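You operate a simulated robot arm through the tools that you are given. There is no shell and no other tool.

The job below is to be done with a simulated two-armed robot. You get a single attempt, and the scene is never put back.

Task
Flush the line till the sight glass runs clear, then shut down.
Fine: the pack is idling; flush lever open, vent lever shut; after it stop key, flush shut, vent open, isolator off.

Only the result counts: the job must be done as asked and must still hold three seconds after the hand-in. Knocking over, shifting, dropping, spilling or breaking anything else fails it.

Robot
Two 7-joint arms with fingered hands on one trunk that stands fixed in place. Base frame: the origin is at the foot of the trunk, x ahead of it, y to its left, z up. Units: mm, degrees, N and s.
The left shoulder is at [118, 125, 1205], the right one opposite. With the tool pointing down near the work surface each hand reaches from about 100 to 840 mm from the base axis, measured 20 degrees to its own side. Payload 3.7 kg a hand.
The tool frame of a hand sits at the grasp point between the pads (the TCP): z along the fingers, y along the line on which they close. The tips reach 25 mm beyond it. The gripper opens to 88 mm; its body begins 29 mm behind the TCP. The gripper is a hand of 5 fingers: y runs from the thumb to the fingers, the wrist lies at [-13, -97, -162] in the tool frame, and closing takes about 1.5 s.
Orientation is that of the tool frame in the base frame, as a unit quaternion [x, y, z, w]. With the fingers straight down and the wrist toward the robot, the tool's x, y and z point along [0, 1, 0], [1, 0, 0] and [0, 0, -1] of the base frame.

Tools
- The arms move only by the tool drive_tool. It takes "left_series", "right_series" or both (then of equal length, played together; a hand with none holds still); each is a list of rows, each a list of 7 numbers: the shift along the tool's x, y, z in mm, then the turn, a rotation vector about the tool's x, y, z in degrees, then the closure in counts, from 0 (fully open) to 255 (shut). In form: [[x, y, z, rx, ry, rz, claw], ...]. A call has 1 to 20 rows; each row is the pose to reach, as a shift and turn from the pose commanded when the call began, along the tool's axes at that moment. Rows are played at 5 a second. More than 50 mm and 8.6 degrees between two rows, or a gripper value outside its range, and nothing of the call is played. Where a pose cannot be reached the arm comes as near as it can. A force on the tool above 40 N (or 10 N above the force at the start of the call, whichever is more), or a blocked arm, ends the call early, and 0.2 s more pass. Each finger travels about 45 mm/s and halts on what it meets, pressing with about 33 N; the grip force reading is that of the motor and also rises with nothing between the fingers. The clock runs only during rows and for 0.2 s after the last one: add rows that repeat a pose to give the fingers time. It gives the time, the measured TCP pose, the force on the tool (base axes), the opening and the grip force at its end, in the units of the frame above (readings bear some noise), with the torque about the TCP (base axes, N m) and any sound that the robot's microphone picked up.
- Cameras (640 x 400 px; columns grow to the right, rows downward): "scene" is now at [213.9, -28.4, 1380]; the picture's right is [-0.29, -0.96, 0.00], its down [-0.23, 0.07, -0.97] and it looks along [0.93, -0.28, -0.24] (base axes); focal length 214 px, centre (320, 200). "left" rides on the left gripper at [-59, -79, -105] in its tool frame; the picture's right is [-0.73, -0.32, 0.61], its down [0.62, -0.68, 0.38] and it looks along [0.29, 0.66, 0.70] (tool axes); focal length 234 px, centre (320, 200). "right" rides on the right gripper at [59, -79, -105] in its tool frame; the picture's right is [-0.73, 0.32, -0.61], its down [-0.62, -0.68, 0.38] and it looks along [-0.29, 0.66, 0.70] (tool axes); focal length 234 px, centre (320, 200). There is no depth. A picture from a camera that has moved, and an enlarged one, comes with that camera's place and axes in the base frame and with its lens.
- grab_frame(camera): a new picture of that camera. It takes no simulated time.
- raise_lower(by): moves the trunk up (or, below 0, down) by that many mm; the arms and the scene camera ride with it, the base frame stays. It gives what a move gives, with no picture.
- preshape(shape, hand): the hand has 5 fingers and takes this shape, open, in about a second: jaw (thumb against the fingers, like two jaws); tri (thumb and two fingers); tip (a fingertip pinch); poke (one finger out to press); point (the index stretched); flat (the hand flat); cup (the hand cupped); fist (a fist). The gripper value then closes the fingers along that shape, each until it touches; the sizes above hold for jaw. It gives what a move gives, with no picture.
- turn_head(pan, tilt): turns the head with the scene camera to pan (to the left, within 80 degrees either way) and tilt (down, from -29 to 69), counted from straight ahead of the robot (the tilt from the chest, where the trunk bows). It gives what a move gives.
- inspect(camera, box): a new picture of the part [left, top, right, bottom] of that camera's present view, enlarged. It takes no simulated time.
- finish_job(): hands the job in; it is judged then, once.

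Places have to be worked out from the pictures, the camera data and where the tool is seen. Open the grippers and draw the arms clear of the work before you hand the job in, unless the task says otherwise.

The tools are called after "Call:" as a command line: name --argument value ..., lists and objects as JSON in quotes. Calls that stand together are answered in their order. drive_tool: Moves the arms, as the interface text tells. Its arguments: {"type":"object","properties":{"left_series":{"type":"array"},"right_series":{"type":"array"}},"required":[]} The other tools are called the same way: raise_lower (by) moves the trunk up or down; preshape (shape, hand) gives the hand a shape; turn_head (pan, tilt) turns the head that bears the scene camera; grab_frame (camera) takes a picture; inspect (camera, box) takes an enlarged picture of a part of a camera's view; finish_job () hands the job in.

At the start:

```text
time: 0.0
left_position: [497.7, 18.5, 1445.9]
left_tcp_rot: [0.707, 0.707, 0.0, 0.0]
left_ft_force: [1.4, 0.4, 0.2]
left_moment: [-0.01, 0.0, -0.02]
left_finger_gap: 87.5
left_grip_force: 0.2
left_shape: jaw
right_position: [426.6, -367.0, 1379.9]
right_tcp_rot: [0.707, 0.707, 0.0, 0.0]
right_ft_force: [0.8, 0.0, -0.1]
right_moment: [-0.02, -0.03, 0.0]
right_finger_gap: 87.5
right_grip_force: 0.0
right_shape: jaw
trunk travel left (down, up): [-225.0, 190.0]
head pan, tilt (commanded): [-17.0, 13.7]
```

scene: 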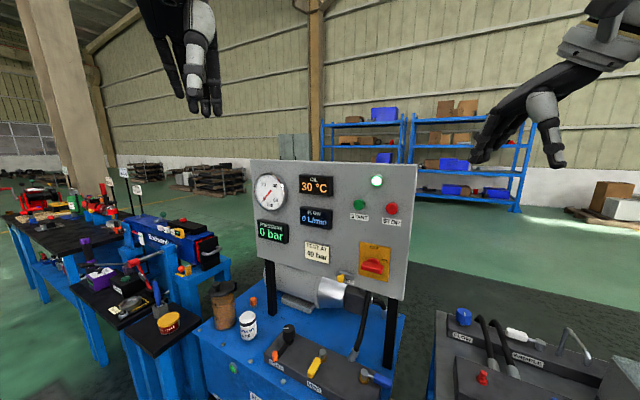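
right: 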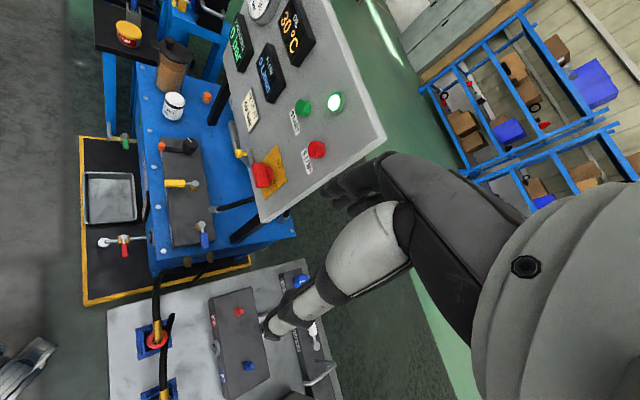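
left: 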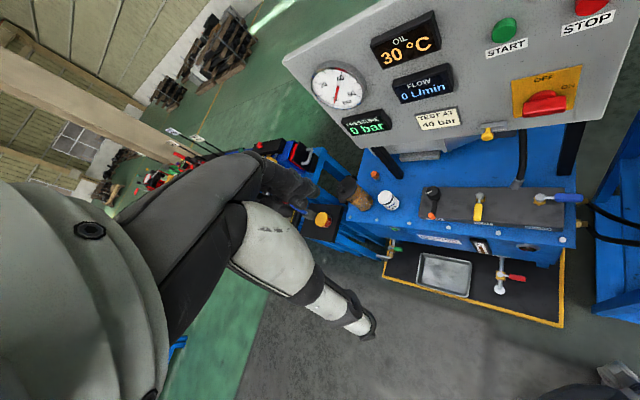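

I'll begin by looking closely at the panel and the levers from all the cameras before moving anything.

Call:
inspect --camera "scene" --box '[240, 150, 420, 300]'

Call:
inspect --camera "scene" --box '[200, 270, 420, 400]'

Call:
inspect --camera "left" --box '[300, 120, 640, 340]'

Call:
inspect --camera "right" --box '[60, 60, 400, 320]'

```text
2.67 times, centred on (330, 225) of scene
camera zoom: at [213.9, -28.4, 1380.0], right [-0.29, -0.96, 0.0], down [-0.23, 0.07, -0.97], along [0.93, -0.28, -0.24], focal length 572 px, centre (293, 133)
```

zoom: 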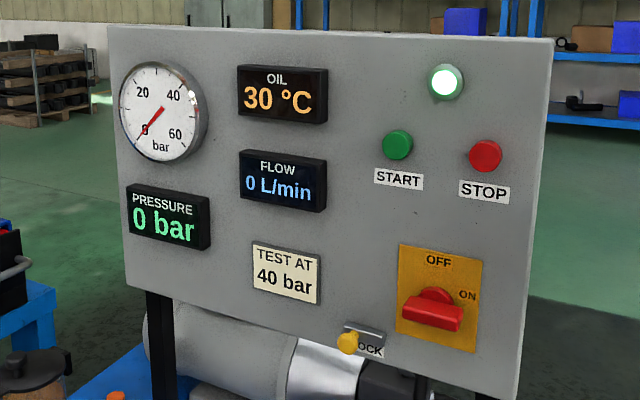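

```text
2.91 times, centred on (310, 335) of scene
camera zoom: at [213.9, -28.4, 1380.0], right [-0.29, -0.96, 0.0], down [-0.23, 0.07, -0.97], along [0.93, -0.28, -0.24], focal length 624 px, centre (349, -193)
```

zoom: 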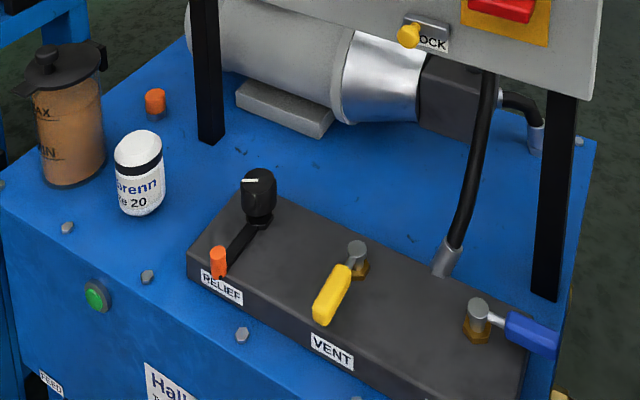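

```text
1.82 times, centred on (470, 230) of left
camera zoom: at [419.6, -40.7, 1549.4], right [-0.32, -0.73, -0.61], down [-0.68, 0.62, -0.38], along [0.66, 0.29, -0.7], focal length 426 px, centre (47, 146)
```

zoom: 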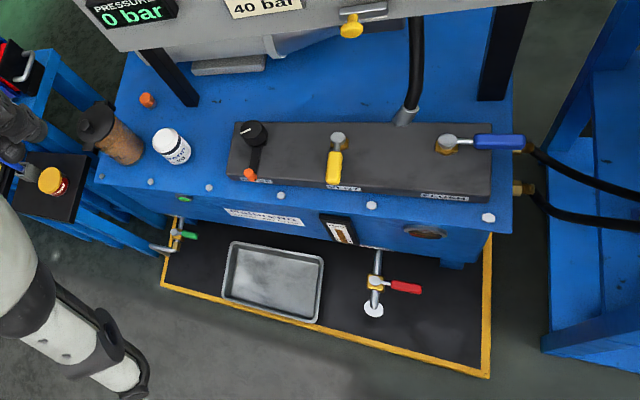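

```text
1.54 times, centred on (230, 190) of right
camera zoom: at [347.5, -308.1, 1485.0], right [0.32, -0.73, 0.61], down [-0.68, -0.62, -0.38], along [0.66, -0.29, -0.7], focal length 360 px, centre (458, 215)
```

zoom: 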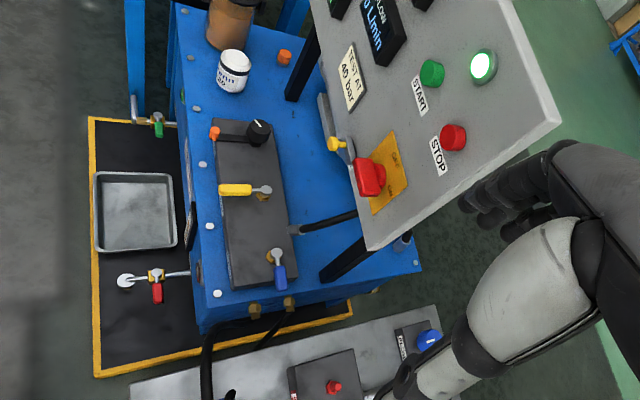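

The lever labels matter, so I zoom further on the blue lever's label, the front of the pack and the cart on the right.

Call:
inspect --camera "left" --box '[480, 180, 600, 255]'

Call:
inspect --camera "left" --box '[400, 200, 560, 310]'

Call:
inspect --camera "right" --box '[200, 250, 360, 400]'

Call:
inspect --camera "scene" --box '[430, 290, 640, 400]'

Call:
turn_head --pan -17 --tilt 45

```text
5.33 times, centred on (540, 218) of left
camera zoom: at [419.6, -40.7, 1549.4], right [-0.32, -0.73, -0.61], down [-0.68, 0.62, -0.38], along [0.66, 0.29, -0.7], focal length 1249 px, centre (-853, 107)
```

zoom: 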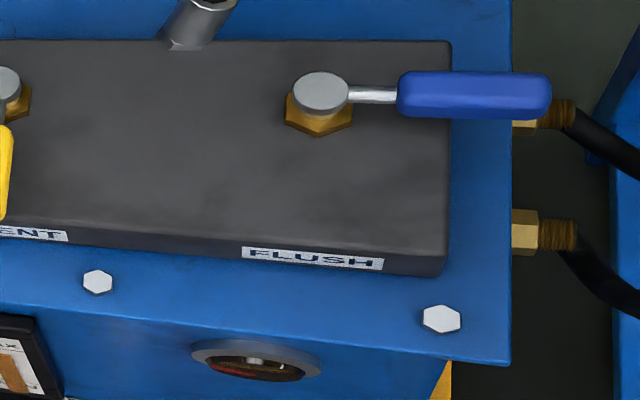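

```text
3.64 times, centred on (480, 255) of left
camera zoom: at [419.6, -40.7, 1549.4], right [-0.32, -0.73, -0.61], down [-0.68, 0.62, -0.38], along [0.66, 0.29, -0.7], focal length 852 px, centre (-262, 0)
```

zoom: 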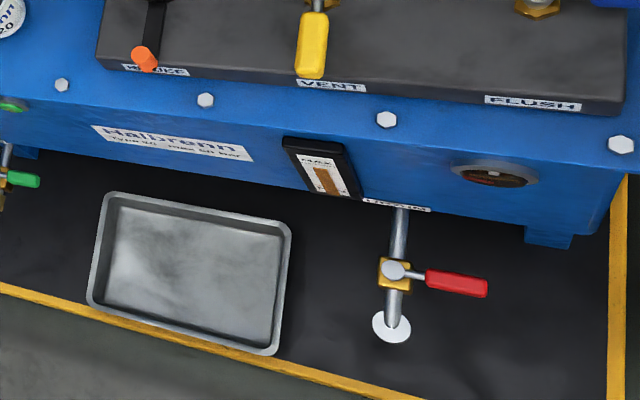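

```text
2.67 times, centred on (280, 325) of right
camera zoom: at [347.5, -308.1, 1485.0], right [0.32, -0.73, 0.61], down [-0.68, -0.62, -0.38], along [0.66, -0.29, -0.7], focal length 624 px, centre (427, -133)
```

zoom: 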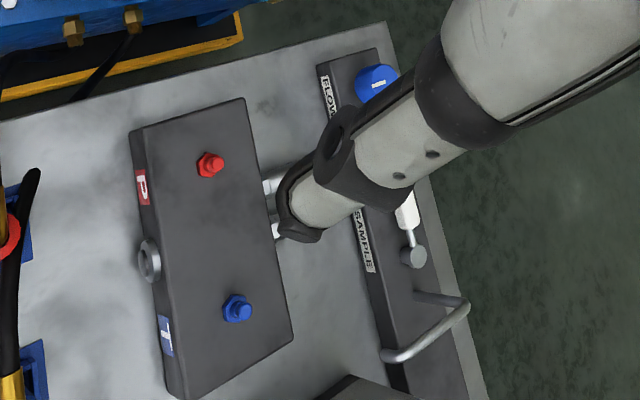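

```text
3.05 times, centred on (535, 345) of scene
camera zoom: at [213.9, -28.4, 1380.0], right [-0.29, -0.96, 0.0], down [-0.23, 0.07, -0.97], along [0.93, -0.28, -0.24], focal length 654 px, centre (-335, -242)
```

zoom: 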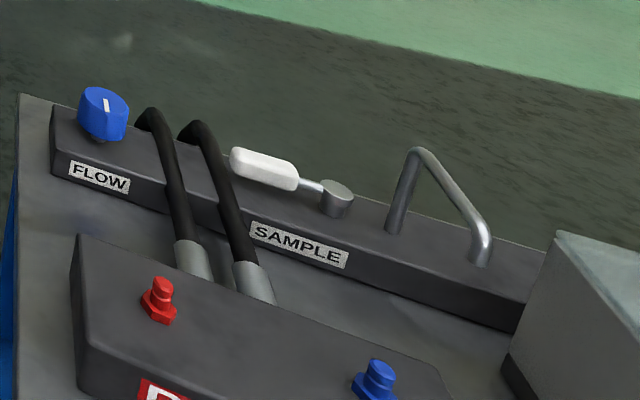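

```text
time: 1.0
left_position: [496.6, 17.9, 1445.7]
left_tcp_rot: [0.707, 0.707, 0.001, 0.0]
left_ft_force: [0.4, -0.1, -0.2]
left_moment: [0.02, 0.01, -0.01]
left_finger_gap: 87.5
left_grip_force: 0.0
left_shape: jaw
right_position: [426.8, -365.8, 1379.8]
right_tcp_rot: [0.707, 0.707, 0.0, 0.0]
right_ft_force: [0.5, -0.4, -0.3]
right_moment: [0.03, 0.0, -0.03]
right_finger_gap: 87.6
right_grip_force: 0.1
right_shape: jaw
trunk travel left (down, up): [-225.0, 190.0]
head pan, tilt (commanded): [-17.0, 45.0]
```

The blue lever is labelled FLUSH and points right, and the yellow VENT lever points toward me. I look at it from the tilted head view.

Call:
grab_frame --camera "scene"

Call:
inspect --camera "scene" --box '[220, 100, 420, 225]'

Call:
inspect --camera "scene" --box '[180, 200, 420, 350]'

```text
taken
camera scene: at [202.4, -24.8, 1331.2], right [-0.29, -0.96, 0.0], down [-0.68, 0.21, -0.71], along [0.68, -0.21, -0.71], focal length 214 px, centre (320, 200)
```

scene: 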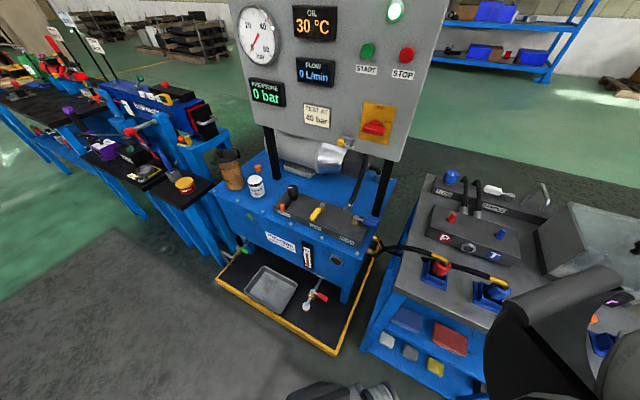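

```text
3.20 times, centred on (320, 162) of scene
camera zoom: at [202.4, -24.8, 1331.2], right [-0.29, -0.96, 0.0], down [-0.68, 0.21, -0.71], along [0.68, -0.21, -0.71], focal length 686 px, centre (320, 320)
```

zoom: 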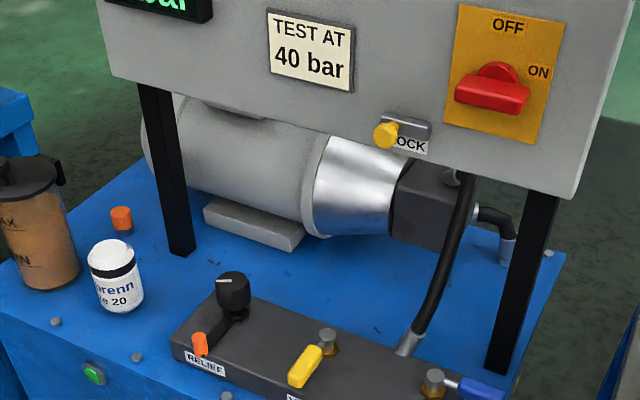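

```text
2.67 times, centred on (300, 275) of scene
camera zoom: at [202.4, -24.8, 1331.2], right [-0.29, -0.96, 0.0], down [-0.68, 0.21, -0.71], along [0.68, -0.21, -0.71], focal length 572 px, centre (373, 0)
```

zoom: 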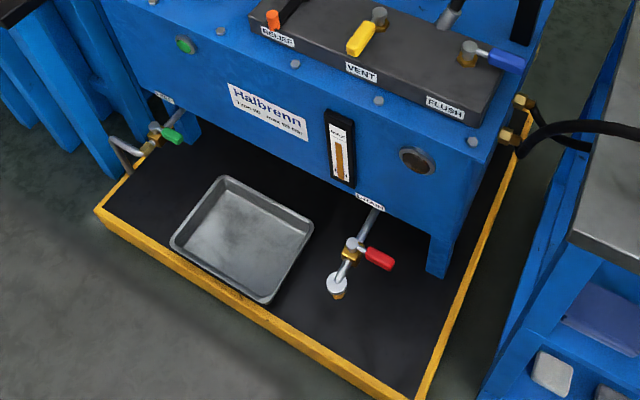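

Call:
inspect --camera "scene" --box '[315, 235, 375, 275]'

Call:
inspect --camera "scene" --box '[265, 175, 385, 250]'

Call:
inspect --camera "right" --box '[140, 110, 280, 280]'

Call:
inspect --camera "scene" --box '[420, 165, 560, 300]'

```text
10.00 times, centred on (345, 255) of scene
camera zoom: at [202.4, -24.8, 1331.2], right [-0.29, -0.96, 0.0], down [-0.68, 0.21, -0.71], along [0.68, -0.21, -0.71], focal length 2145 px, centre (70, -350)
```

zoom: 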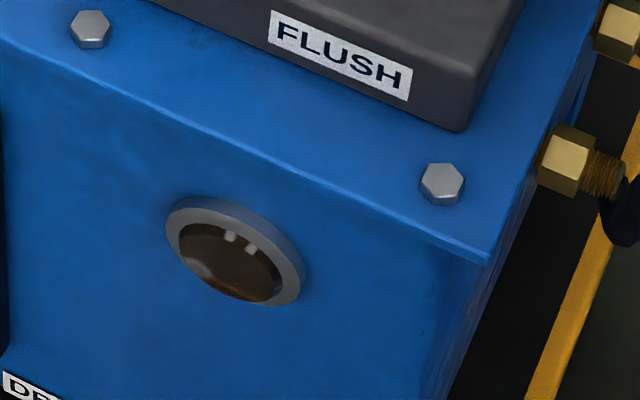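

```text
5.33 times, centred on (325, 212) of scene
camera zoom: at [202.4, -24.8, 1331.2], right [-0.29, -0.96, 0.0], down [-0.68, 0.21, -0.71], along [0.68, -0.21, -0.71], focal length 1144 px, centre (293, 133)
```

zoom: 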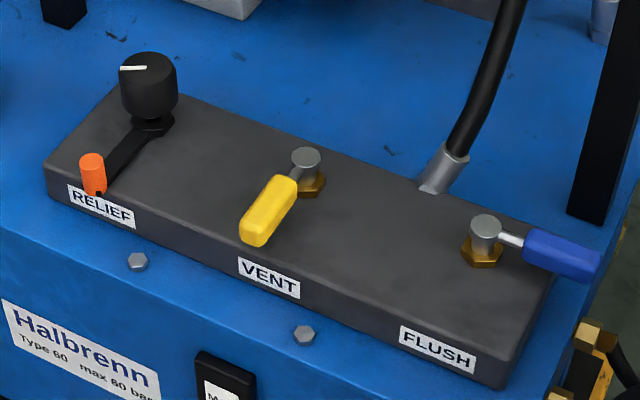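

```text
2.35 times, centred on (210, 195) of right
camera zoom: at [347.5, -308.1, 1485.0], right [0.32, -0.73, 0.61], down [-0.68, -0.62, -0.38], along [0.66, -0.29, -0.7], focal length 551 px, centre (579, 212)
```

zoom: 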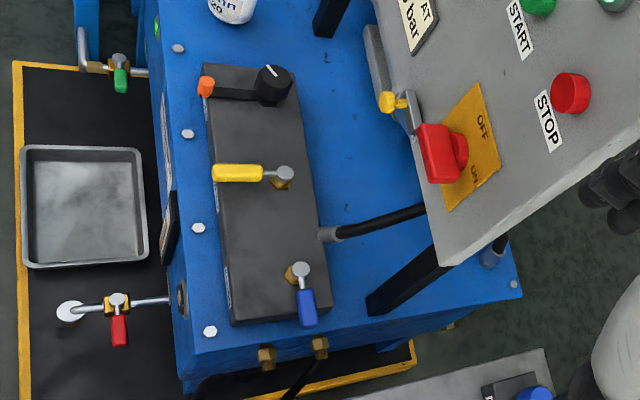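

```text
2.96 times, centred on (490, 232) of scene
camera zoom: at [202.4, -24.8, 1331.2], right [-0.29, -0.96, 0.0], down [-0.68, 0.21, -0.71], along [0.68, -0.21, -0.71], focal length 636 px, centre (-184, 104)
```

zoom: 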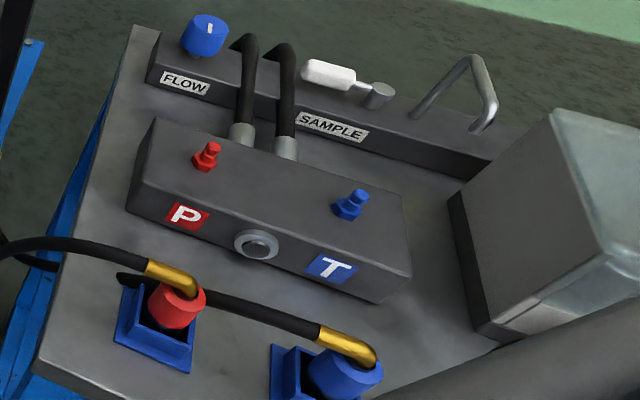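

The pivots triangulate to about FLUSH (661,-305,722) and VENT (757,-205,722), with the pack yawed about 45°, STOP near (677,-368,1226) and the isolator near (697,-332,1052). I put the right hand into the poke shape in free space to see where the finger sits.

Call:
preshape --hand "right" --shape "poke"

Call:
drive_tool --right_series '[[0, 0, 0, 0, 0, 0, 0], [0, 0, 0, 0, 0, 0, 0]]'

Call:
grab_frame --camera "right"

Call:
turn_head --pan -40 --tilt 20

Call:
grab_frame --camera "scene"

```text
time: 1.9
left_position: [497.5, 18.1, 1445.7]
left_tcp_rot: [0.707, 0.707, 0.001, 0.001]
left_ft_force: [1.1, -0.1, 0.1]
left_moment: [0.02, -0.03, 0.02]
left_finger_gap: 87.8
left_grip_force: 0.0
left_shape: jaw
right_position: [426.0, -367.4, 1380.4]
right_tcp_rot: [0.707, 0.707, 0.0, 0.0]
right_ft_force: [0.9, 0.3, 0.8]
right_moment: [0.01, 0.0, 0.04]
right_finger_gap: 0.0
right_grip_force: 0.0
right_shape: poke
trunk travel left (down, up): [-225.0, 190.0]
head pan, tilt (commanded): [-17.0, 45.0]
```

```text
time: 2.5
left_position: [497.6, 19.0, 1445.1]
left_tcp_rot: [0.707, 0.707, -0.001, 0.0]
left_ft_force: [-0.3, -0.4, 0.5]
left_moment: [-0.02, -0.01, 0.03]
left_finger_gap: 87.7
left_grip_force: 0.2
left_shape: jaw
right_position: [426.5, -368.7, 1379.6]
right_tcp_rot: [0.707, 0.707, 0.0, -0.001]
right_ft_force: [-0.2, 0.4, 0.6]
right_moment: [-0.01, -0.03, 0.02]
right_finger_gap: 0.0
right_grip_force: 0.0
right_shape: poke
trunk travel left (down, up): [-225.0, 190.0]
head pan, tilt (commanded): [-17.0, 45.0]
```

```text
taken
camera right: at [347.5, -308.1, 1485.0], right [0.32, -0.73, 0.61], down [-0.68, -0.62, -0.38], along [0.66, -0.29, -0.7], focal length 234 px, centre (320, 200)
```

right: 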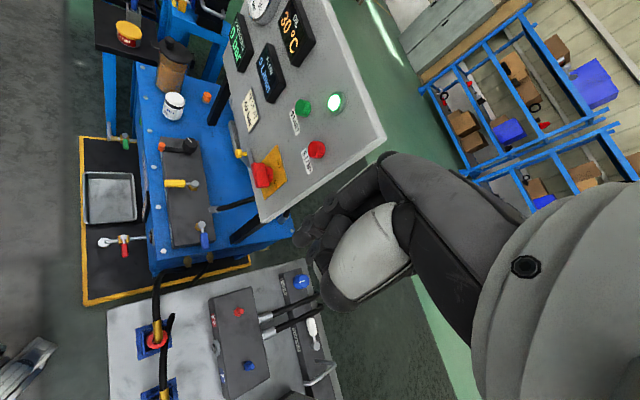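

```text
time: 3.4
left_position: [497.6, 19.4, 1445.4]
left_tcp_rot: [0.707, 0.707, 0.0, 0.0]
left_ft_force: [0.0, -0.1, 0.4]
left_moment: [-0.01, -0.01, -0.01]
left_finger_gap: 87.6
left_grip_force: 0.0
left_shape: jaw
right_position: [426.4, -368.7, 1379.6]
right_tcp_rot: [0.707, 0.707, 0.0, 0.0]
right_ft_force: [0.4, 0.3, -0.5]
right_moment: [0.05, 0.01, -0.03]
right_finger_gap: 0.0
right_grip_force: 0.0
right_shape: poke
trunk travel left (down, up): [-225.0, 190.0]
head pan, tilt (commanded): [-40.0, 20.0]
```

```text
taken
camera scene: at [196.0, -60.8, 1369.7], right [-0.64, -0.77, 0.0], down [-0.26, 0.22, -0.94], along [0.72, -0.6, -0.34], focal length 214 px, centre (320, 200)
```

scene: 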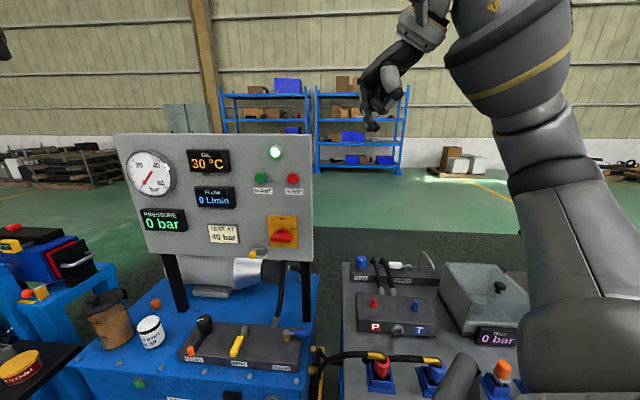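

From this view the panel is nearly face-on. I zoom in on the poking hand, the isolator/LOCK area, and the cart's readouts.

Call:
inspect --camera "scene" --box '[340, 30, 460, 150]'

Call:
inspect --camera "scene" --box '[230, 130, 330, 270]'

Call:
inspect --camera "scene" --box '[340, 250, 540, 400]'

Call:
inspect --camera "scene" --box '[160, 300, 330, 400]'

```text
3.33 times, centred on (400, 90) of scene
camera zoom: at [196.0, -60.8, 1369.7], right [-0.64, -0.77, 0.0], down [-0.26, 0.22, -0.94], along [0.72, -0.6, -0.34], focal length 715 px, centre (53, 567)
```

zoom: 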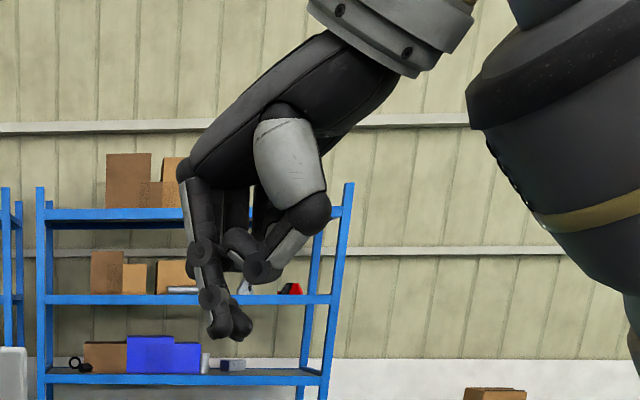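

```text
2.86 times, centred on (280, 200) of scene
camera zoom: at [196.0, -60.8, 1369.7], right [-0.64, -0.77, 0.0], down [-0.26, 0.22, -0.94], along [0.72, -0.6, -0.34], focal length 613 px, centre (434, 200)
```

zoom: 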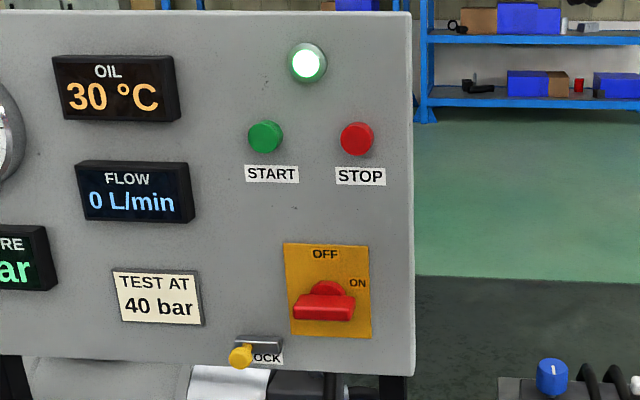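

```text
2.67 times, centred on (440, 325) of scene
camera zoom: at [196.0, -60.8, 1369.7], right [-0.64, -0.77, 0.0], down [-0.26, 0.22, -0.94], along [0.72, -0.6, -0.34], focal length 572 px, centre (0, -133)
```

zoom: 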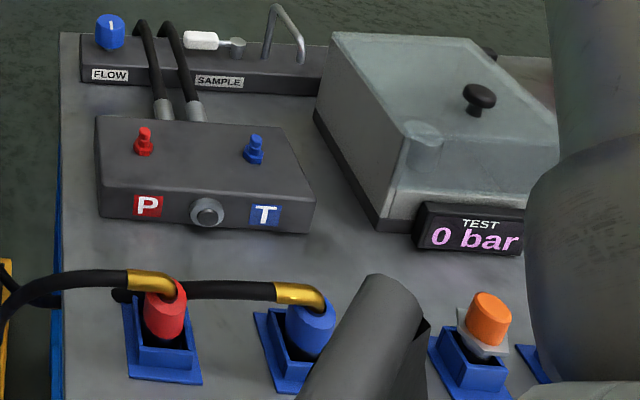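

```text
3.76 times, centred on (245, 350) of scene
camera zoom: at [196.0, -60.8, 1369.7], right [-0.64, -0.77, 0.0], down [-0.26, 0.22, -0.94], along [0.72, -0.6, -0.34], focal length 807 px, centre (602, -365)
```

zoom: 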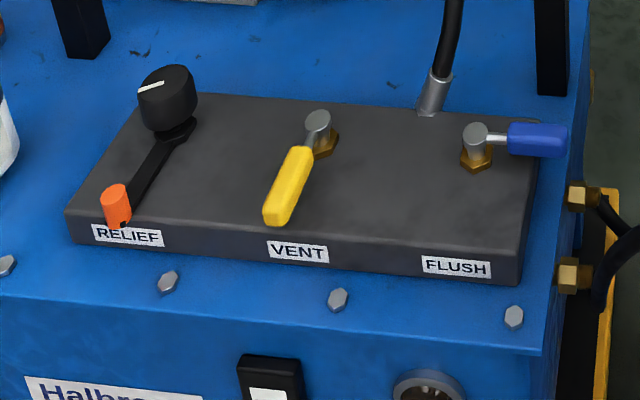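

Poke leaves the fingertip about 25 mm past the TCP with the thumb close by. I try the point shape to see whether the index stands out more clearly.

Call:
preshape --hand "right" --shape "point"

Call:
inspect --camera "scene" --box '[340, 30, 460, 150]'

Call:
inspect --camera "right" --box '[230, 120, 430, 330]'

Call:
inspect --camera "right" --box '[80, 220, 280, 400]'

```text
time: 4.2
left_position: [497.0, 18.8, 1445.5]
left_tcp_rot: [0.708, 0.706, 0.0, 0.0]
left_ft_force: [0.9, -0.3, 0.2]
left_moment: [0.01, 0.0, -0.01]
left_finger_gap: 87.7
left_grip_force: 0.0
left_shape: jaw
right_position: [426.7, -367.3, 1379.7]
right_tcp_rot: [0.707, 0.707, 0.0, 0.0]
right_ft_force: [0.5, 0.3, 1.0]
right_moment: [-0.01, 0.0, -0.01]
right_finger_gap: 0.0
right_grip_force: 0.0
right_shape: point
trunk travel left (down, up): [-225.0, 190.0]
head pan, tilt (commanded): [-40.0, 20.0]
```

```text
3.33 times, centred on (400, 90) of scene
camera zoom: at [195.9, -60.9, 1369.8], right [-0.64, -0.77, 0.0], down [-0.26, 0.22, -0.94], along [0.72, -0.6, -0.34], focal length 715 px, centre (53, 567)
```

zoom: 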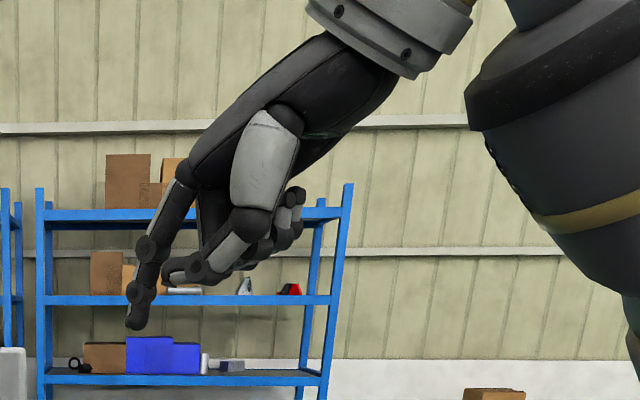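

```text
1.90 times, centred on (330, 225) of right
camera zoom: at [347.5, -308.1, 1485.0], right [0.32, -0.73, 0.61], down [-0.68, -0.62, -0.38], along [0.66, -0.29, -0.7], focal length 446 px, centre (301, 152)
```

zoom: 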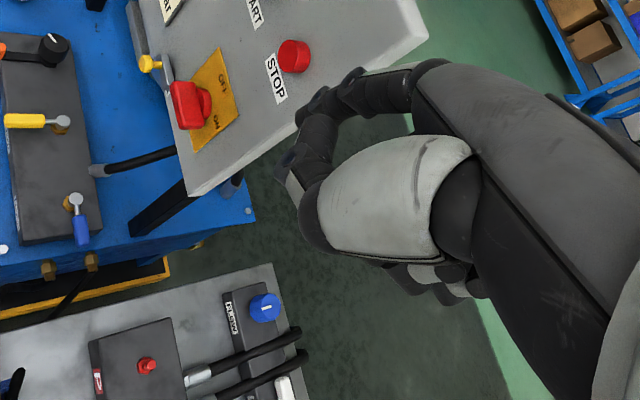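

```text
2.22 times, centred on (180, 310) of right
camera zoom: at [347.5, -308.1, 1485.0], right [0.32, -0.73, 0.61], down [-0.68, -0.62, -0.38], along [0.66, -0.29, -0.7], focal length 520 px, centre (631, -44)
```

zoom: 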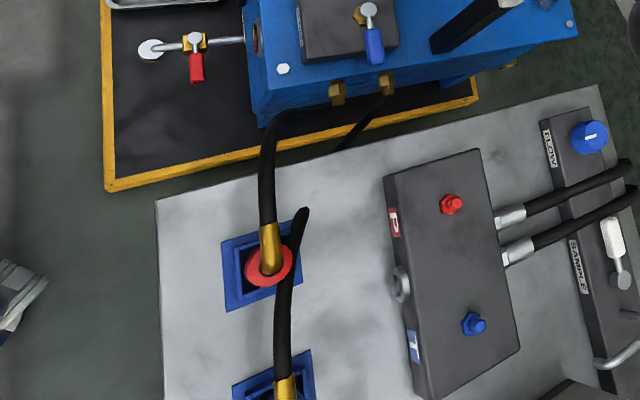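

The point shape angles the index away from the tool axis, so poke is easier to aim. I return to poke and look at it at higher zoom with the fingers at different closures.

Call:
preshape --hand "right" --shape "poke"

Call:
inspect --camera "scene" --box '[350, 50, 430, 140]'

Call:
drive_tool --right_series '[[0, 0, 0, 0, 0, 0, 255], [0, 0, 0, 0, 0, 0, 255], [0, 0, 0, 0, 0, 0, 255], [0, 0, 0, 0, 0, 0, 255], [0, 0, 0, 0, 0, 0, 255], [0, 0, 0, 0, 0, 0, 255]]'

Call:
inspect --camera "scene" --box '[350, 50, 430, 140]'

Call:
inspect --camera "right" --box '[230, 120, 430, 330]'

```text
time: 5.2
left_position: [497.2, 19.4, 1444.5]
left_tcp_rot: [0.708, 0.706, 0.0, 0.0]
left_ft_force: [-0.2, -0.6, -0.1]
left_moment: [0.0, -0.03, 0.0]
left_finger_gap: 87.5
left_grip_force: 0.2
left_shape: jaw
right_position: [426.4, -367.0, 1380.4]
right_tcp_rot: [0.707, 0.707, 0.0, 0.001]
right_ft_force: [-0.6, -0.2, -0.5]
right_moment: [0.01, -0.04, 0.01]
right_finger_gap: 0.0
right_grip_force: 0.1
right_shape: poke
trunk travel left (down, up): [-225.0, 190.0]
head pan, tilt (commanded): [-40.0, 20.0]
```

```text
4.44 times, centred on (390, 95) of scene
camera zoom: at [195.9, -60.9, 1369.8], right [-0.64, -0.77, 0.0], down [-0.26, 0.22, -0.94], along [0.72, -0.6, -0.34], focal length 953 px, centre (9, 667)
```

zoom: 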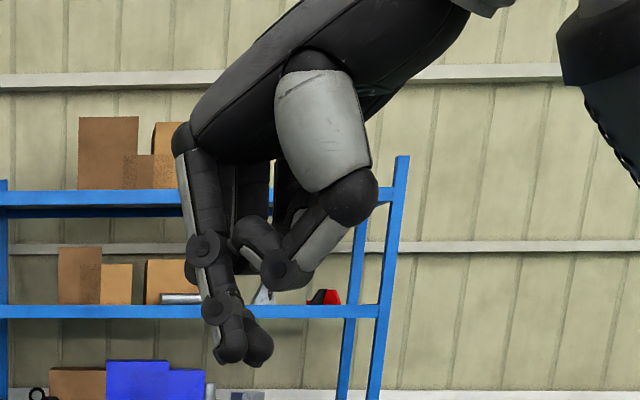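

```text
time: 6.5
left_position: [498.3, 17.5, 1444.1]
left_tcp_rot: [0.707, 0.707, -0.001, 0.0]
left_ft_force: [0.7, -0.1, -0.2]
left_moment: [0.0, 0.03, 0.06]
left_finger_gap: 87.6
left_grip_force: 0.1
left_shape: jaw
right_position: [426.5, -367.0, 1380.4]
right_tcp_rot: [0.707, 0.707, 0.0, 0.0]
right_ft_force: [-0.1, 0.9, -0.3]
right_moment: [0.01, -0.02, 0.01]
right_finger_gap: 0.1
right_grip_force: 0.1
right_shape: poke
trunk travel left (down, up): [-225.0, 190.0]
head pan, tilt (commanded): [-40.0, 20.0]
```

```text
4.44 times, centred on (390, 95) of scene
camera zoom: at [195.9, -60.9, 1369.8], right [-0.64, -0.77, 0.0], down [-0.26, 0.22, -0.94], along [0.72, -0.6, -0.34], focal length 953 px, centre (9, 667)
```

zoom: 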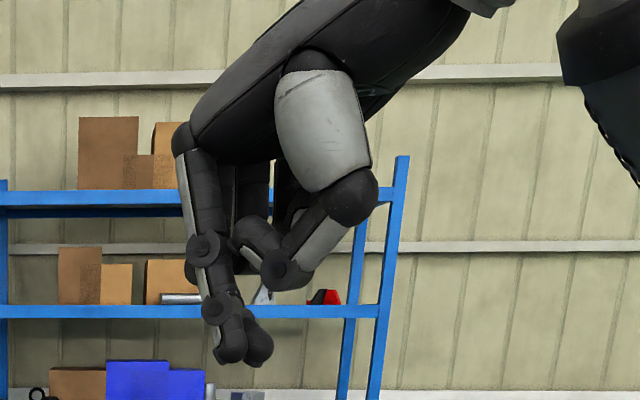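

```text
1.90 times, centred on (330, 225) of right
camera zoom: at [347.5, -308.1, 1485.0], right [0.32, -0.73, 0.61], down [-0.68, -0.62, -0.38], along [0.66, -0.29, -0.7], focal length 446 px, centre (301, 152)
```

zoom: 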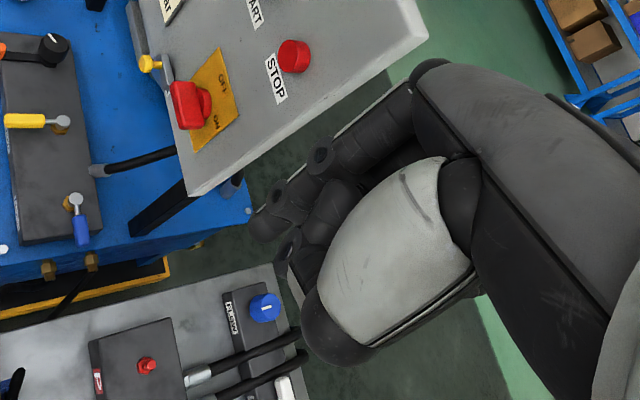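

In poke the fingertips sit about 25 mm below the TCP and the thumb's lowest point is level with it. I move the right hand out over the front of the pack, yawing it so the wrist faces the operator side of the panel, well clear of the hoses and panel.

Call:
drive_tool --right_series '[[18.5, 10.4, 31, 0, 0, 4.87, 0], [37, 20.9, 62, 0, 0, 9.73, 0], [55.7, 31.3, 93, 0, 0, 14.6, 0], [74.2, 41.8, 124, 0, 0, 19.5, 0], [92.8, 52.2, 155, 0, 0, 24.3, 0], [111.3, 62.7, 187, 0, 0, 29.2, 0], [130, 73.1, 218, 0, 0, 34.1, 0], [148.4, 83.6, 249, 0, 0, 38.9, 0], [167, 94, 280, 0, 0, 43.8, 0], [167, 94, 280, 0, 0, 43.8, 0]]'

Call:
grab_frame --camera "scene"

Call:
grab_frame --camera "right"

```text
time: 8.8
left_position: [496.3, 17.8, 1446.3]
left_tcp_rot: [0.707, 0.707, 0.0, -0.001]
left_ft_force: [0.8, -0.4, 0.2]
left_moment: [-0.02, -0.02, -0.03]
left_finger_gap: 87.6
left_grip_force: 0.0
left_shape: jaw
right_position: [520.7, -201.3, 1101.2]
right_tcp_rot: [0.92, 0.391, 0.001, 0.0]
right_ft_force: [0.1, -0.3, 0.2]
right_moment: [0.0, 0.01, -0.03]
right_finger_gap: 0.0
right_grip_force: 0.1
right_shape: poke
trunk travel left (down, up): [-225.0, 190.0]
head pan, tilt (commanded): [-40.0, 20.0]
```

```text
taken
camera scene: at [195.3, -61.2, 1370.0], right [-0.64, -0.77, 0.0], down [-0.26, 0.22, -0.94], along [0.72, -0.6, -0.34], focal length 214 px, centre (320, 200)
```

scene: 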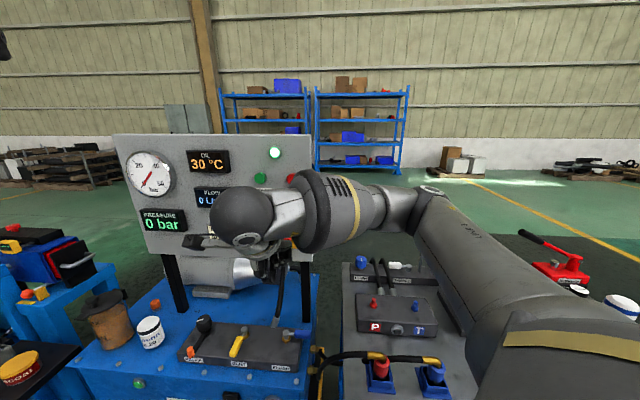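

```text
taken
camera right: at [504.6, -103.2, 1205.6], right [-0.27, -0.75, 0.61], down [-0.92, 0.02, -0.38], along [0.27, -0.66, -0.7], focal length 234 px, centre (320, 200)
```

right: 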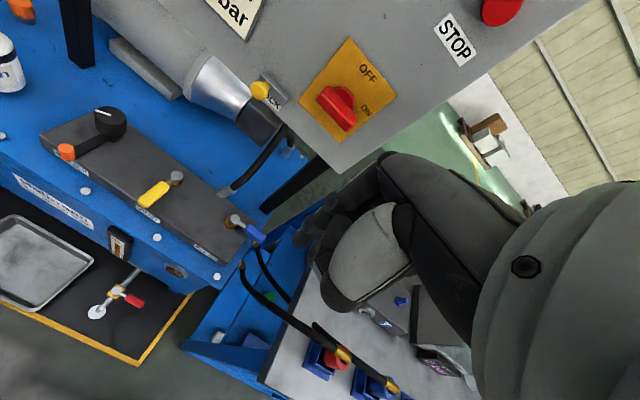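

The arm reached the pose cleanly, and the wrist camera re-confirms FLUSH near (659,-303) and VENT near (756,-203). Next I go down in front of the block to a hover at TCP z ≈ 780.

Call:
drive_tool --right_series '[[0.7, 9.3, 35.7, 0, 0, 0, 0], [1.3, 18.6, 71.3, 0, 0, 0, 0], [2, 27.8, 107, 0, 0, 0, 0], [2.7, 37.1, 142.7, 0, 0, 0, 0], [3.3, 46.4, 178.3, 0, 0, 0, 0], [4, 55.7, 214, 0, 0, 0, 0], [4.7, 64.9, 249.7, 0, 0, 0, 0], [5.3, 74.2, 285.3, 0, 0, 0, 0], [6, 83.5, 321, 0, 0, 0, 0], [6, 83.5, 321, 0, 0, 0, 0]]'

Call:
grab_frame --camera "scene"

Call:
grab_frame --camera "right"

Call:
grab_frame --camera "left"

```text
time: 10.9
left_position: [497.3, 18.9, 1446.4]
left_tcp_rot: [0.707, 0.707, -0.001, 0.001]
left_ft_force: [0.3, -0.3, 1.2]
left_moment: [0.01, 0.0, 0.01]
left_finger_gap: 87.5
left_grip_force: 0.0
left_shape: jaw
right_position: [583.9, -254.1, 778.4]
right_tcp_rot: [0.92, 0.392, 0.0, 0.0]
right_ft_force: [0.2, 0.9, -0.2]
right_moment: [-0.02, -0.01, 0.0]
right_finger_gap: 0.0
right_grip_force: 0.1
right_shape: poke
trunk travel left (down, up): [-225.0, 190.0]
head pan, tilt (commanded): [-40.0, 20.0]
```

```text
taken
camera scene: at [195.5, -60.8, 1369.9], right [-0.64, -0.77, 0.0], down [-0.26, 0.22, -0.94], along [0.72, -0.6, -0.34], focal length 214 px, centre (320, 200)
```

scene: 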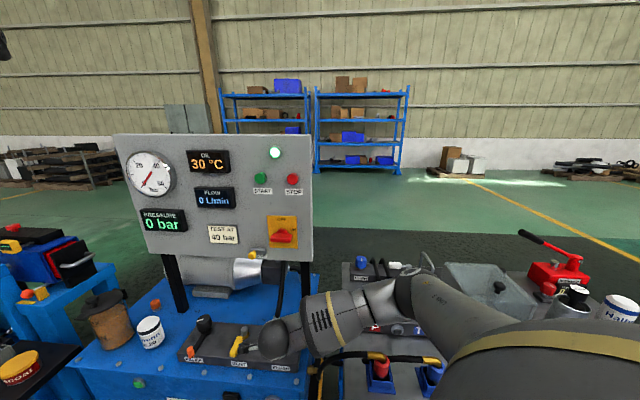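

```text
taken
camera right: at [567.9, -157.3, 884.1], right [-0.27, -0.75, 0.61], down [-0.92, 0.02, -0.38], along [0.27, -0.66, -0.7], focal length 234 px, centre (320, 200)
```

right: 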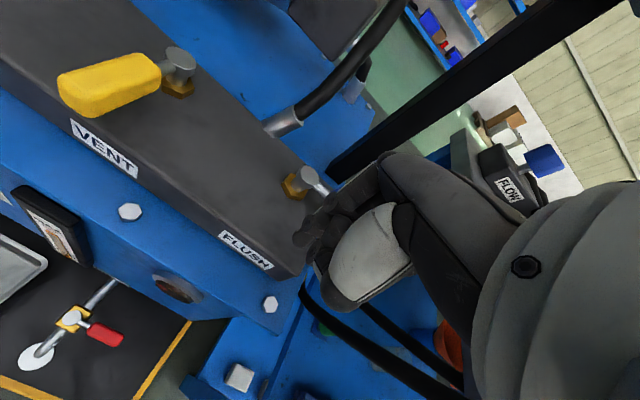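

```text
taken
camera left: at [419.1, -40.5, 1549.7], right [-0.32, -0.73, -0.61], down [-0.68, 0.62, -0.38], along [0.66, 0.29, -0.7], focal length 234 px, centre (320, 200)
```

left: 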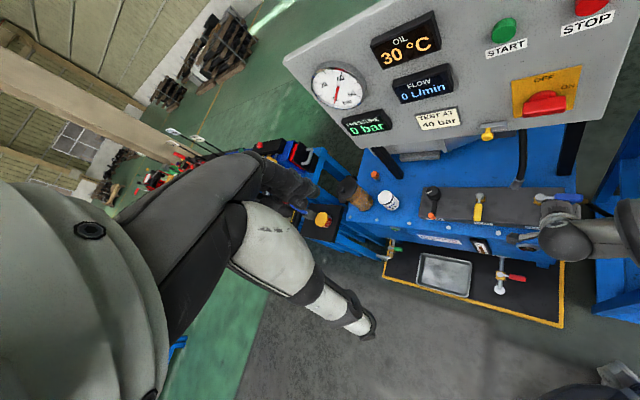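

The hand hovers just in front of the FLUSH lever with nothing touched. I slide it over the blue lever (about 30 mm clearance) to the far side of the handle and check before lowering.

Call:
drive_tool --right_series '[[-13.3, 29.6, 0, 0, 0, 0, 0], [-26.6, 59.3, 0, 0, 0, 0, 0], [-39.9, 89, 0, 0, 0, 0, 0], [-53.2, 118.6, 0, 0, 0, 0, 0], [-53.2, 118.6, 0, 0, 0, 0, 0]]'

Call:
grab_frame --camera "right"

Call:
inspect --camera "left" --box '[460, 150, 640, 290]'

Call:
inspect --camera "scene" --box '[200, 250, 440, 400]'

```text
time: 12.2
left_position: [497.8, 18.5, 1445.2]
left_tcp_rot: [0.708, 0.706, 0.0, 0.001]
left_ft_force: [-0.5, 0.1, -0.3]
left_moment: [0.01, 0.0, 0.0]
left_finger_gap: 87.7
left_grip_force: 0.0
left_shape: jaw
right_position: [633.5, -376.1, 779.2]
right_tcp_rot: [0.92, 0.392, 0.0, 0.0]
right_ft_force: [0.9, -0.3, 1.0]
right_moment: [0.02, 0.0, -0.03]
right_finger_gap: 0.0
right_grip_force: 0.0
right_shape: poke
trunk travel left (down, up): [-225.0, 190.0]
head pan, tilt (commanded): [-40.0, 20.0]
```

```text
taken
camera right: at [617.0, -278.2, 884.3], right [-0.27, -0.75, 0.61], down [-0.92, 0.02, -0.38], along [0.27, -0.66, -0.7], focal length 234 px, centre (320, 200)
```

right: 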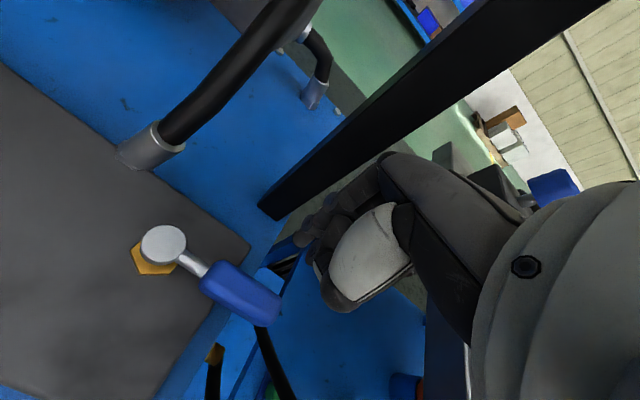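

```text
2.86 times, centred on (550, 220) of left
camera zoom: at [419.6, -40.6, 1549.4], right [-0.32, -0.73, -0.61], down [-0.68, 0.62, -0.38], along [0.66, 0.29, -0.7], focal length 669 px, centre (-337, 143)
```

zoom: 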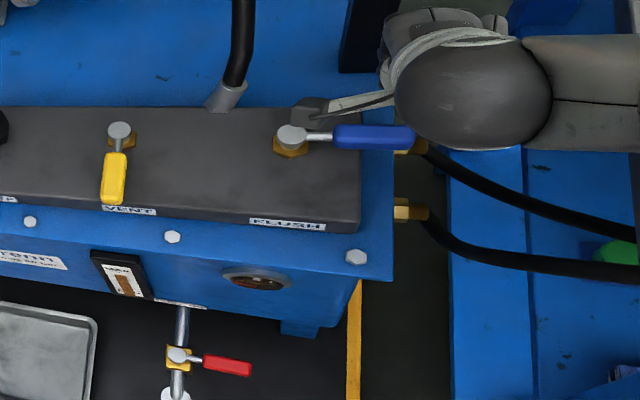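

```text
2.67 times, centred on (320, 325) of scene
camera zoom: at [195.9, -60.8, 1369.8], right [-0.64, -0.77, 0.0], down [-0.26, 0.22, -0.94], along [0.72, -0.6, -0.34], focal length 572 px, centre (320, -133)
```

zoom: 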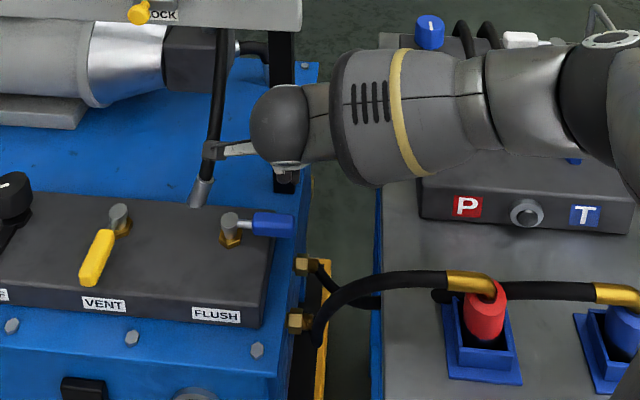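

The fingertip is about 30 mm behind the blue handle (handle spans roughly 35–90 mm from its pivot), clear of the post. I lower 48 mm so the fingertip overlaps the handle's height and stays above the block.

Call:
drive_tool --right_series '[[0, 0, 12, 0, 0, 0, 0], [0, 0, 24, 0, 0, 0, 0], [0, 0, 36, 0, 0, 0, 0], [0, 0, 48, 0, 0, 0, 0], [0, 0, 48, 0, 0, 0, 0]]'

Call:
grab_frame --camera "right"

Call:
inspect --camera "left" --box '[460, 150, 640, 290]'

Call:
inspect --camera "scene" --box '[240, 270, 360, 370]'

```text
time: 13.3
left_position: [498.3, 18.9, 1445.6]
left_tcp_rot: [0.708, 0.706, 0.0, 0.001]
left_ft_force: [-0.3, -0.7, -0.7]
left_moment: [0.01, -0.01, 0.02]
left_finger_gap: 87.4
left_grip_force: 0.0
left_shape: jaw
right_position: [634.0, -375.2, 731.0]
right_tcp_rot: [0.92, 0.393, 0.0, 0.0]
right_ft_force: [0.2, -0.1, 1.8]
right_moment: [0.03, 0.0, 0.0]
right_finger_gap: 0.4
right_grip_force: 0.1
right_shape: poke
trunk travel left (down, up): [-225.0, 190.0]
head pan, tilt (commanded): [-40.0, 20.0]
```

```text
taken
camera right: at [617.1, -277.0, 836.4], right [-0.27, -0.75, 0.61], down [-0.92, 0.02, -0.38], along [0.27, -0.66, -0.7], focal length 234 px, centre (320, 200)
```

right: 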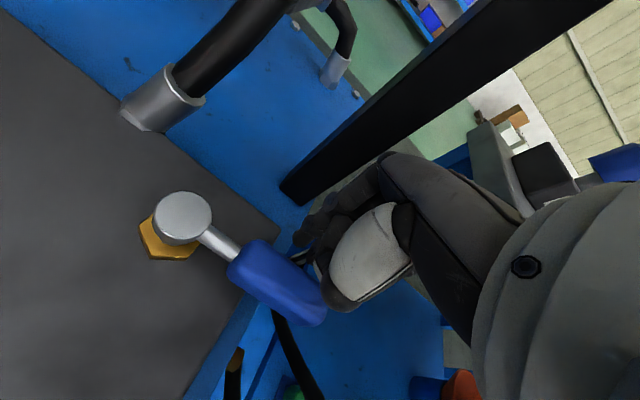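

```text
2.86 times, centred on (550, 220) of left
camera zoom: at [419.4, -40.6, 1549.5], right [-0.32, -0.73, -0.61], down [-0.68, 0.62, -0.38], along [0.66, 0.29, -0.7], focal length 669 px, centre (-337, 143)
```

zoom: 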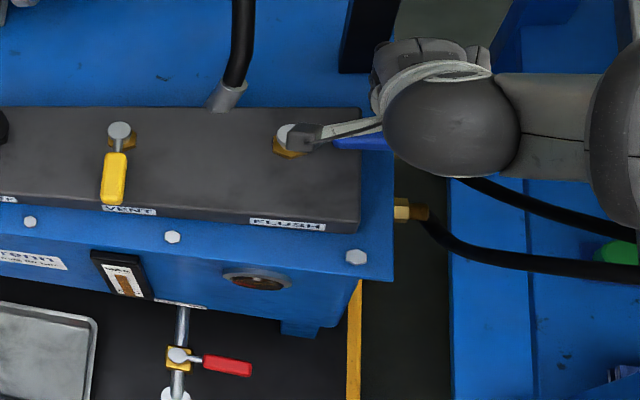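

```text
4.00 times, centred on (300, 320) of scene
camera zoom: at [195.8, -60.9, 1369.8], right [-0.64, -0.77, 0.0], down [-0.26, 0.22, -0.94], along [0.72, -0.6, -0.34], focal length 858 px, centre (400, -280)
```

zoom: 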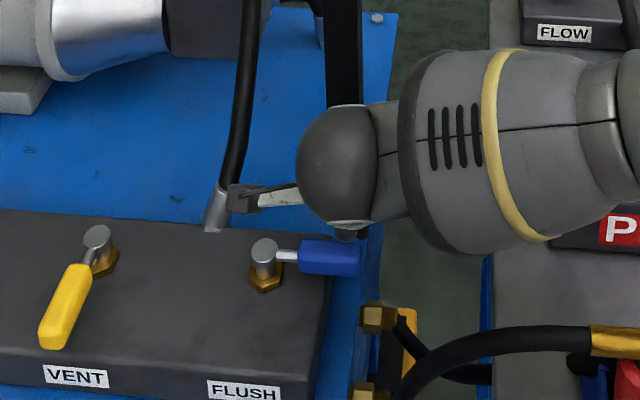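

The force is near zero and the fingertip is behind the handle at the right height. I sweep the fingertip along the arc round the FLUSH pivot, pulling the lever from its right-pointing (shut) position to point at its label (open).

Call:
drive_tool --right_series '[[1.9, -11.2, 0, 0, 0, 0, 0], [-0.5, -20.5, 0, 0, 0, 0, 0], [-1.5, -30.1, 0, 0, 0, 0, 0], [-1.1, -39.7, 0, 0, 0, 0, 0], [0.5, -49.2, 0, 0, 0, 0, 0], [3.5, -58.3, 0, 0, 0, 0, 0], [7.7, -67, 0, 0, 0, 0, 0], [13.1, -75, 0, 0, 0, 0, 0], [19.6, -82.1, 0, 0, 0, 0, 0], [26.9, -88.3, 0, 0, 0, 0, 0], [35.1, -93.4, 0, 0, 0, 0, 0], [41.7, -96.5, 0, 0, 0, 0, 0], [48.5, -98.8, 0, 0, 0, 0, 0], [52, -99.7, 0, 0, 0, 0, 0]]'

Call:
grab_frame --camera "right"

Call:
inspect --camera "scene" --box '[200, 250, 360, 370]'

Call:
inspect --camera "left" --box '[400, 150, 620, 320]'

```text
time: 16.4
left_position: [495.8, 14.9, 1445.5]
left_tcp_rot: [0.707, 0.707, 0.001, 0.0]
left_ft_force: [0.9, -0.2, 0.0]
left_moment: [-0.04, 0.0, -0.01]
left_finger_gap: 87.5
left_grip_force: 0.0
left_shape: jaw
right_position: [596.1, -274.0, 731.2]
right_tcp_rot: [0.921, 0.389, -0.002, 0.003]
right_ft_force: [-12.7, -23.0, 5.1]
right_moment: [0.2, -0.22, -0.3]
right_finger_gap: 0.0
right_grip_force: 0.0
right_shape: poke
trunk travel left (down, up): [-225.0, 190.0]
head pan, tilt (commanded): [-40.0, 20.0]
```

```text
taken
camera right: at [580.4, -175.2, 835.0], right [-0.27, -0.74, 0.61], down [-0.92, 0.03, -0.38], along [0.27, -0.67, -0.69], focal length 234 px, centre (320, 200)
```

right: 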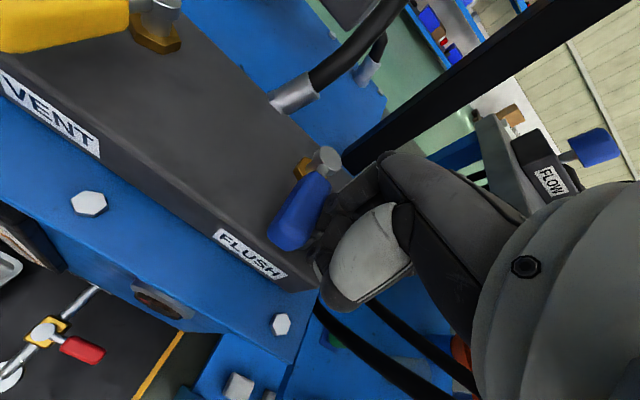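

```text
3.33 times, centred on (280, 310) of scene
camera zoom: at [194.2, -62.9, 1370.0], right [-0.64, -0.77, 0.0], down [-0.26, 0.22, -0.94], along [0.72, -0.6, -0.34], focal length 715 px, centre (453, -167)
```

zoom: 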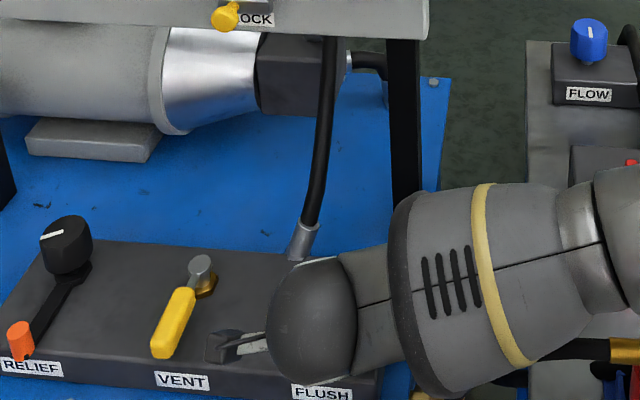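

```text
2.35 times, centred on (510, 235) of left
camera zoom: at [417.6, -42.9, 1550.0], right [-0.32, -0.72, -0.61], down [-0.68, 0.62, -0.38], along [0.66, 0.29, -0.69], focal length 551 px, centre (-127, 118)
```

zoom: 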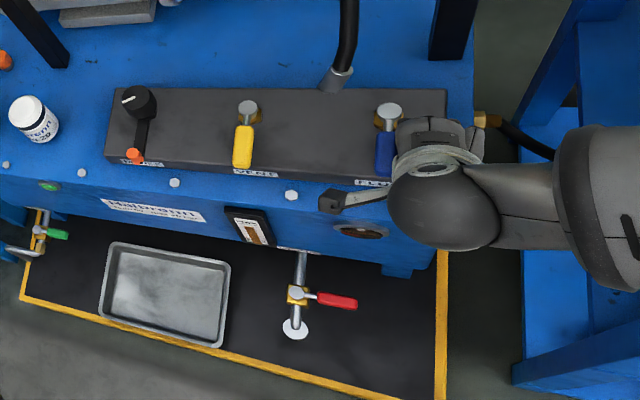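

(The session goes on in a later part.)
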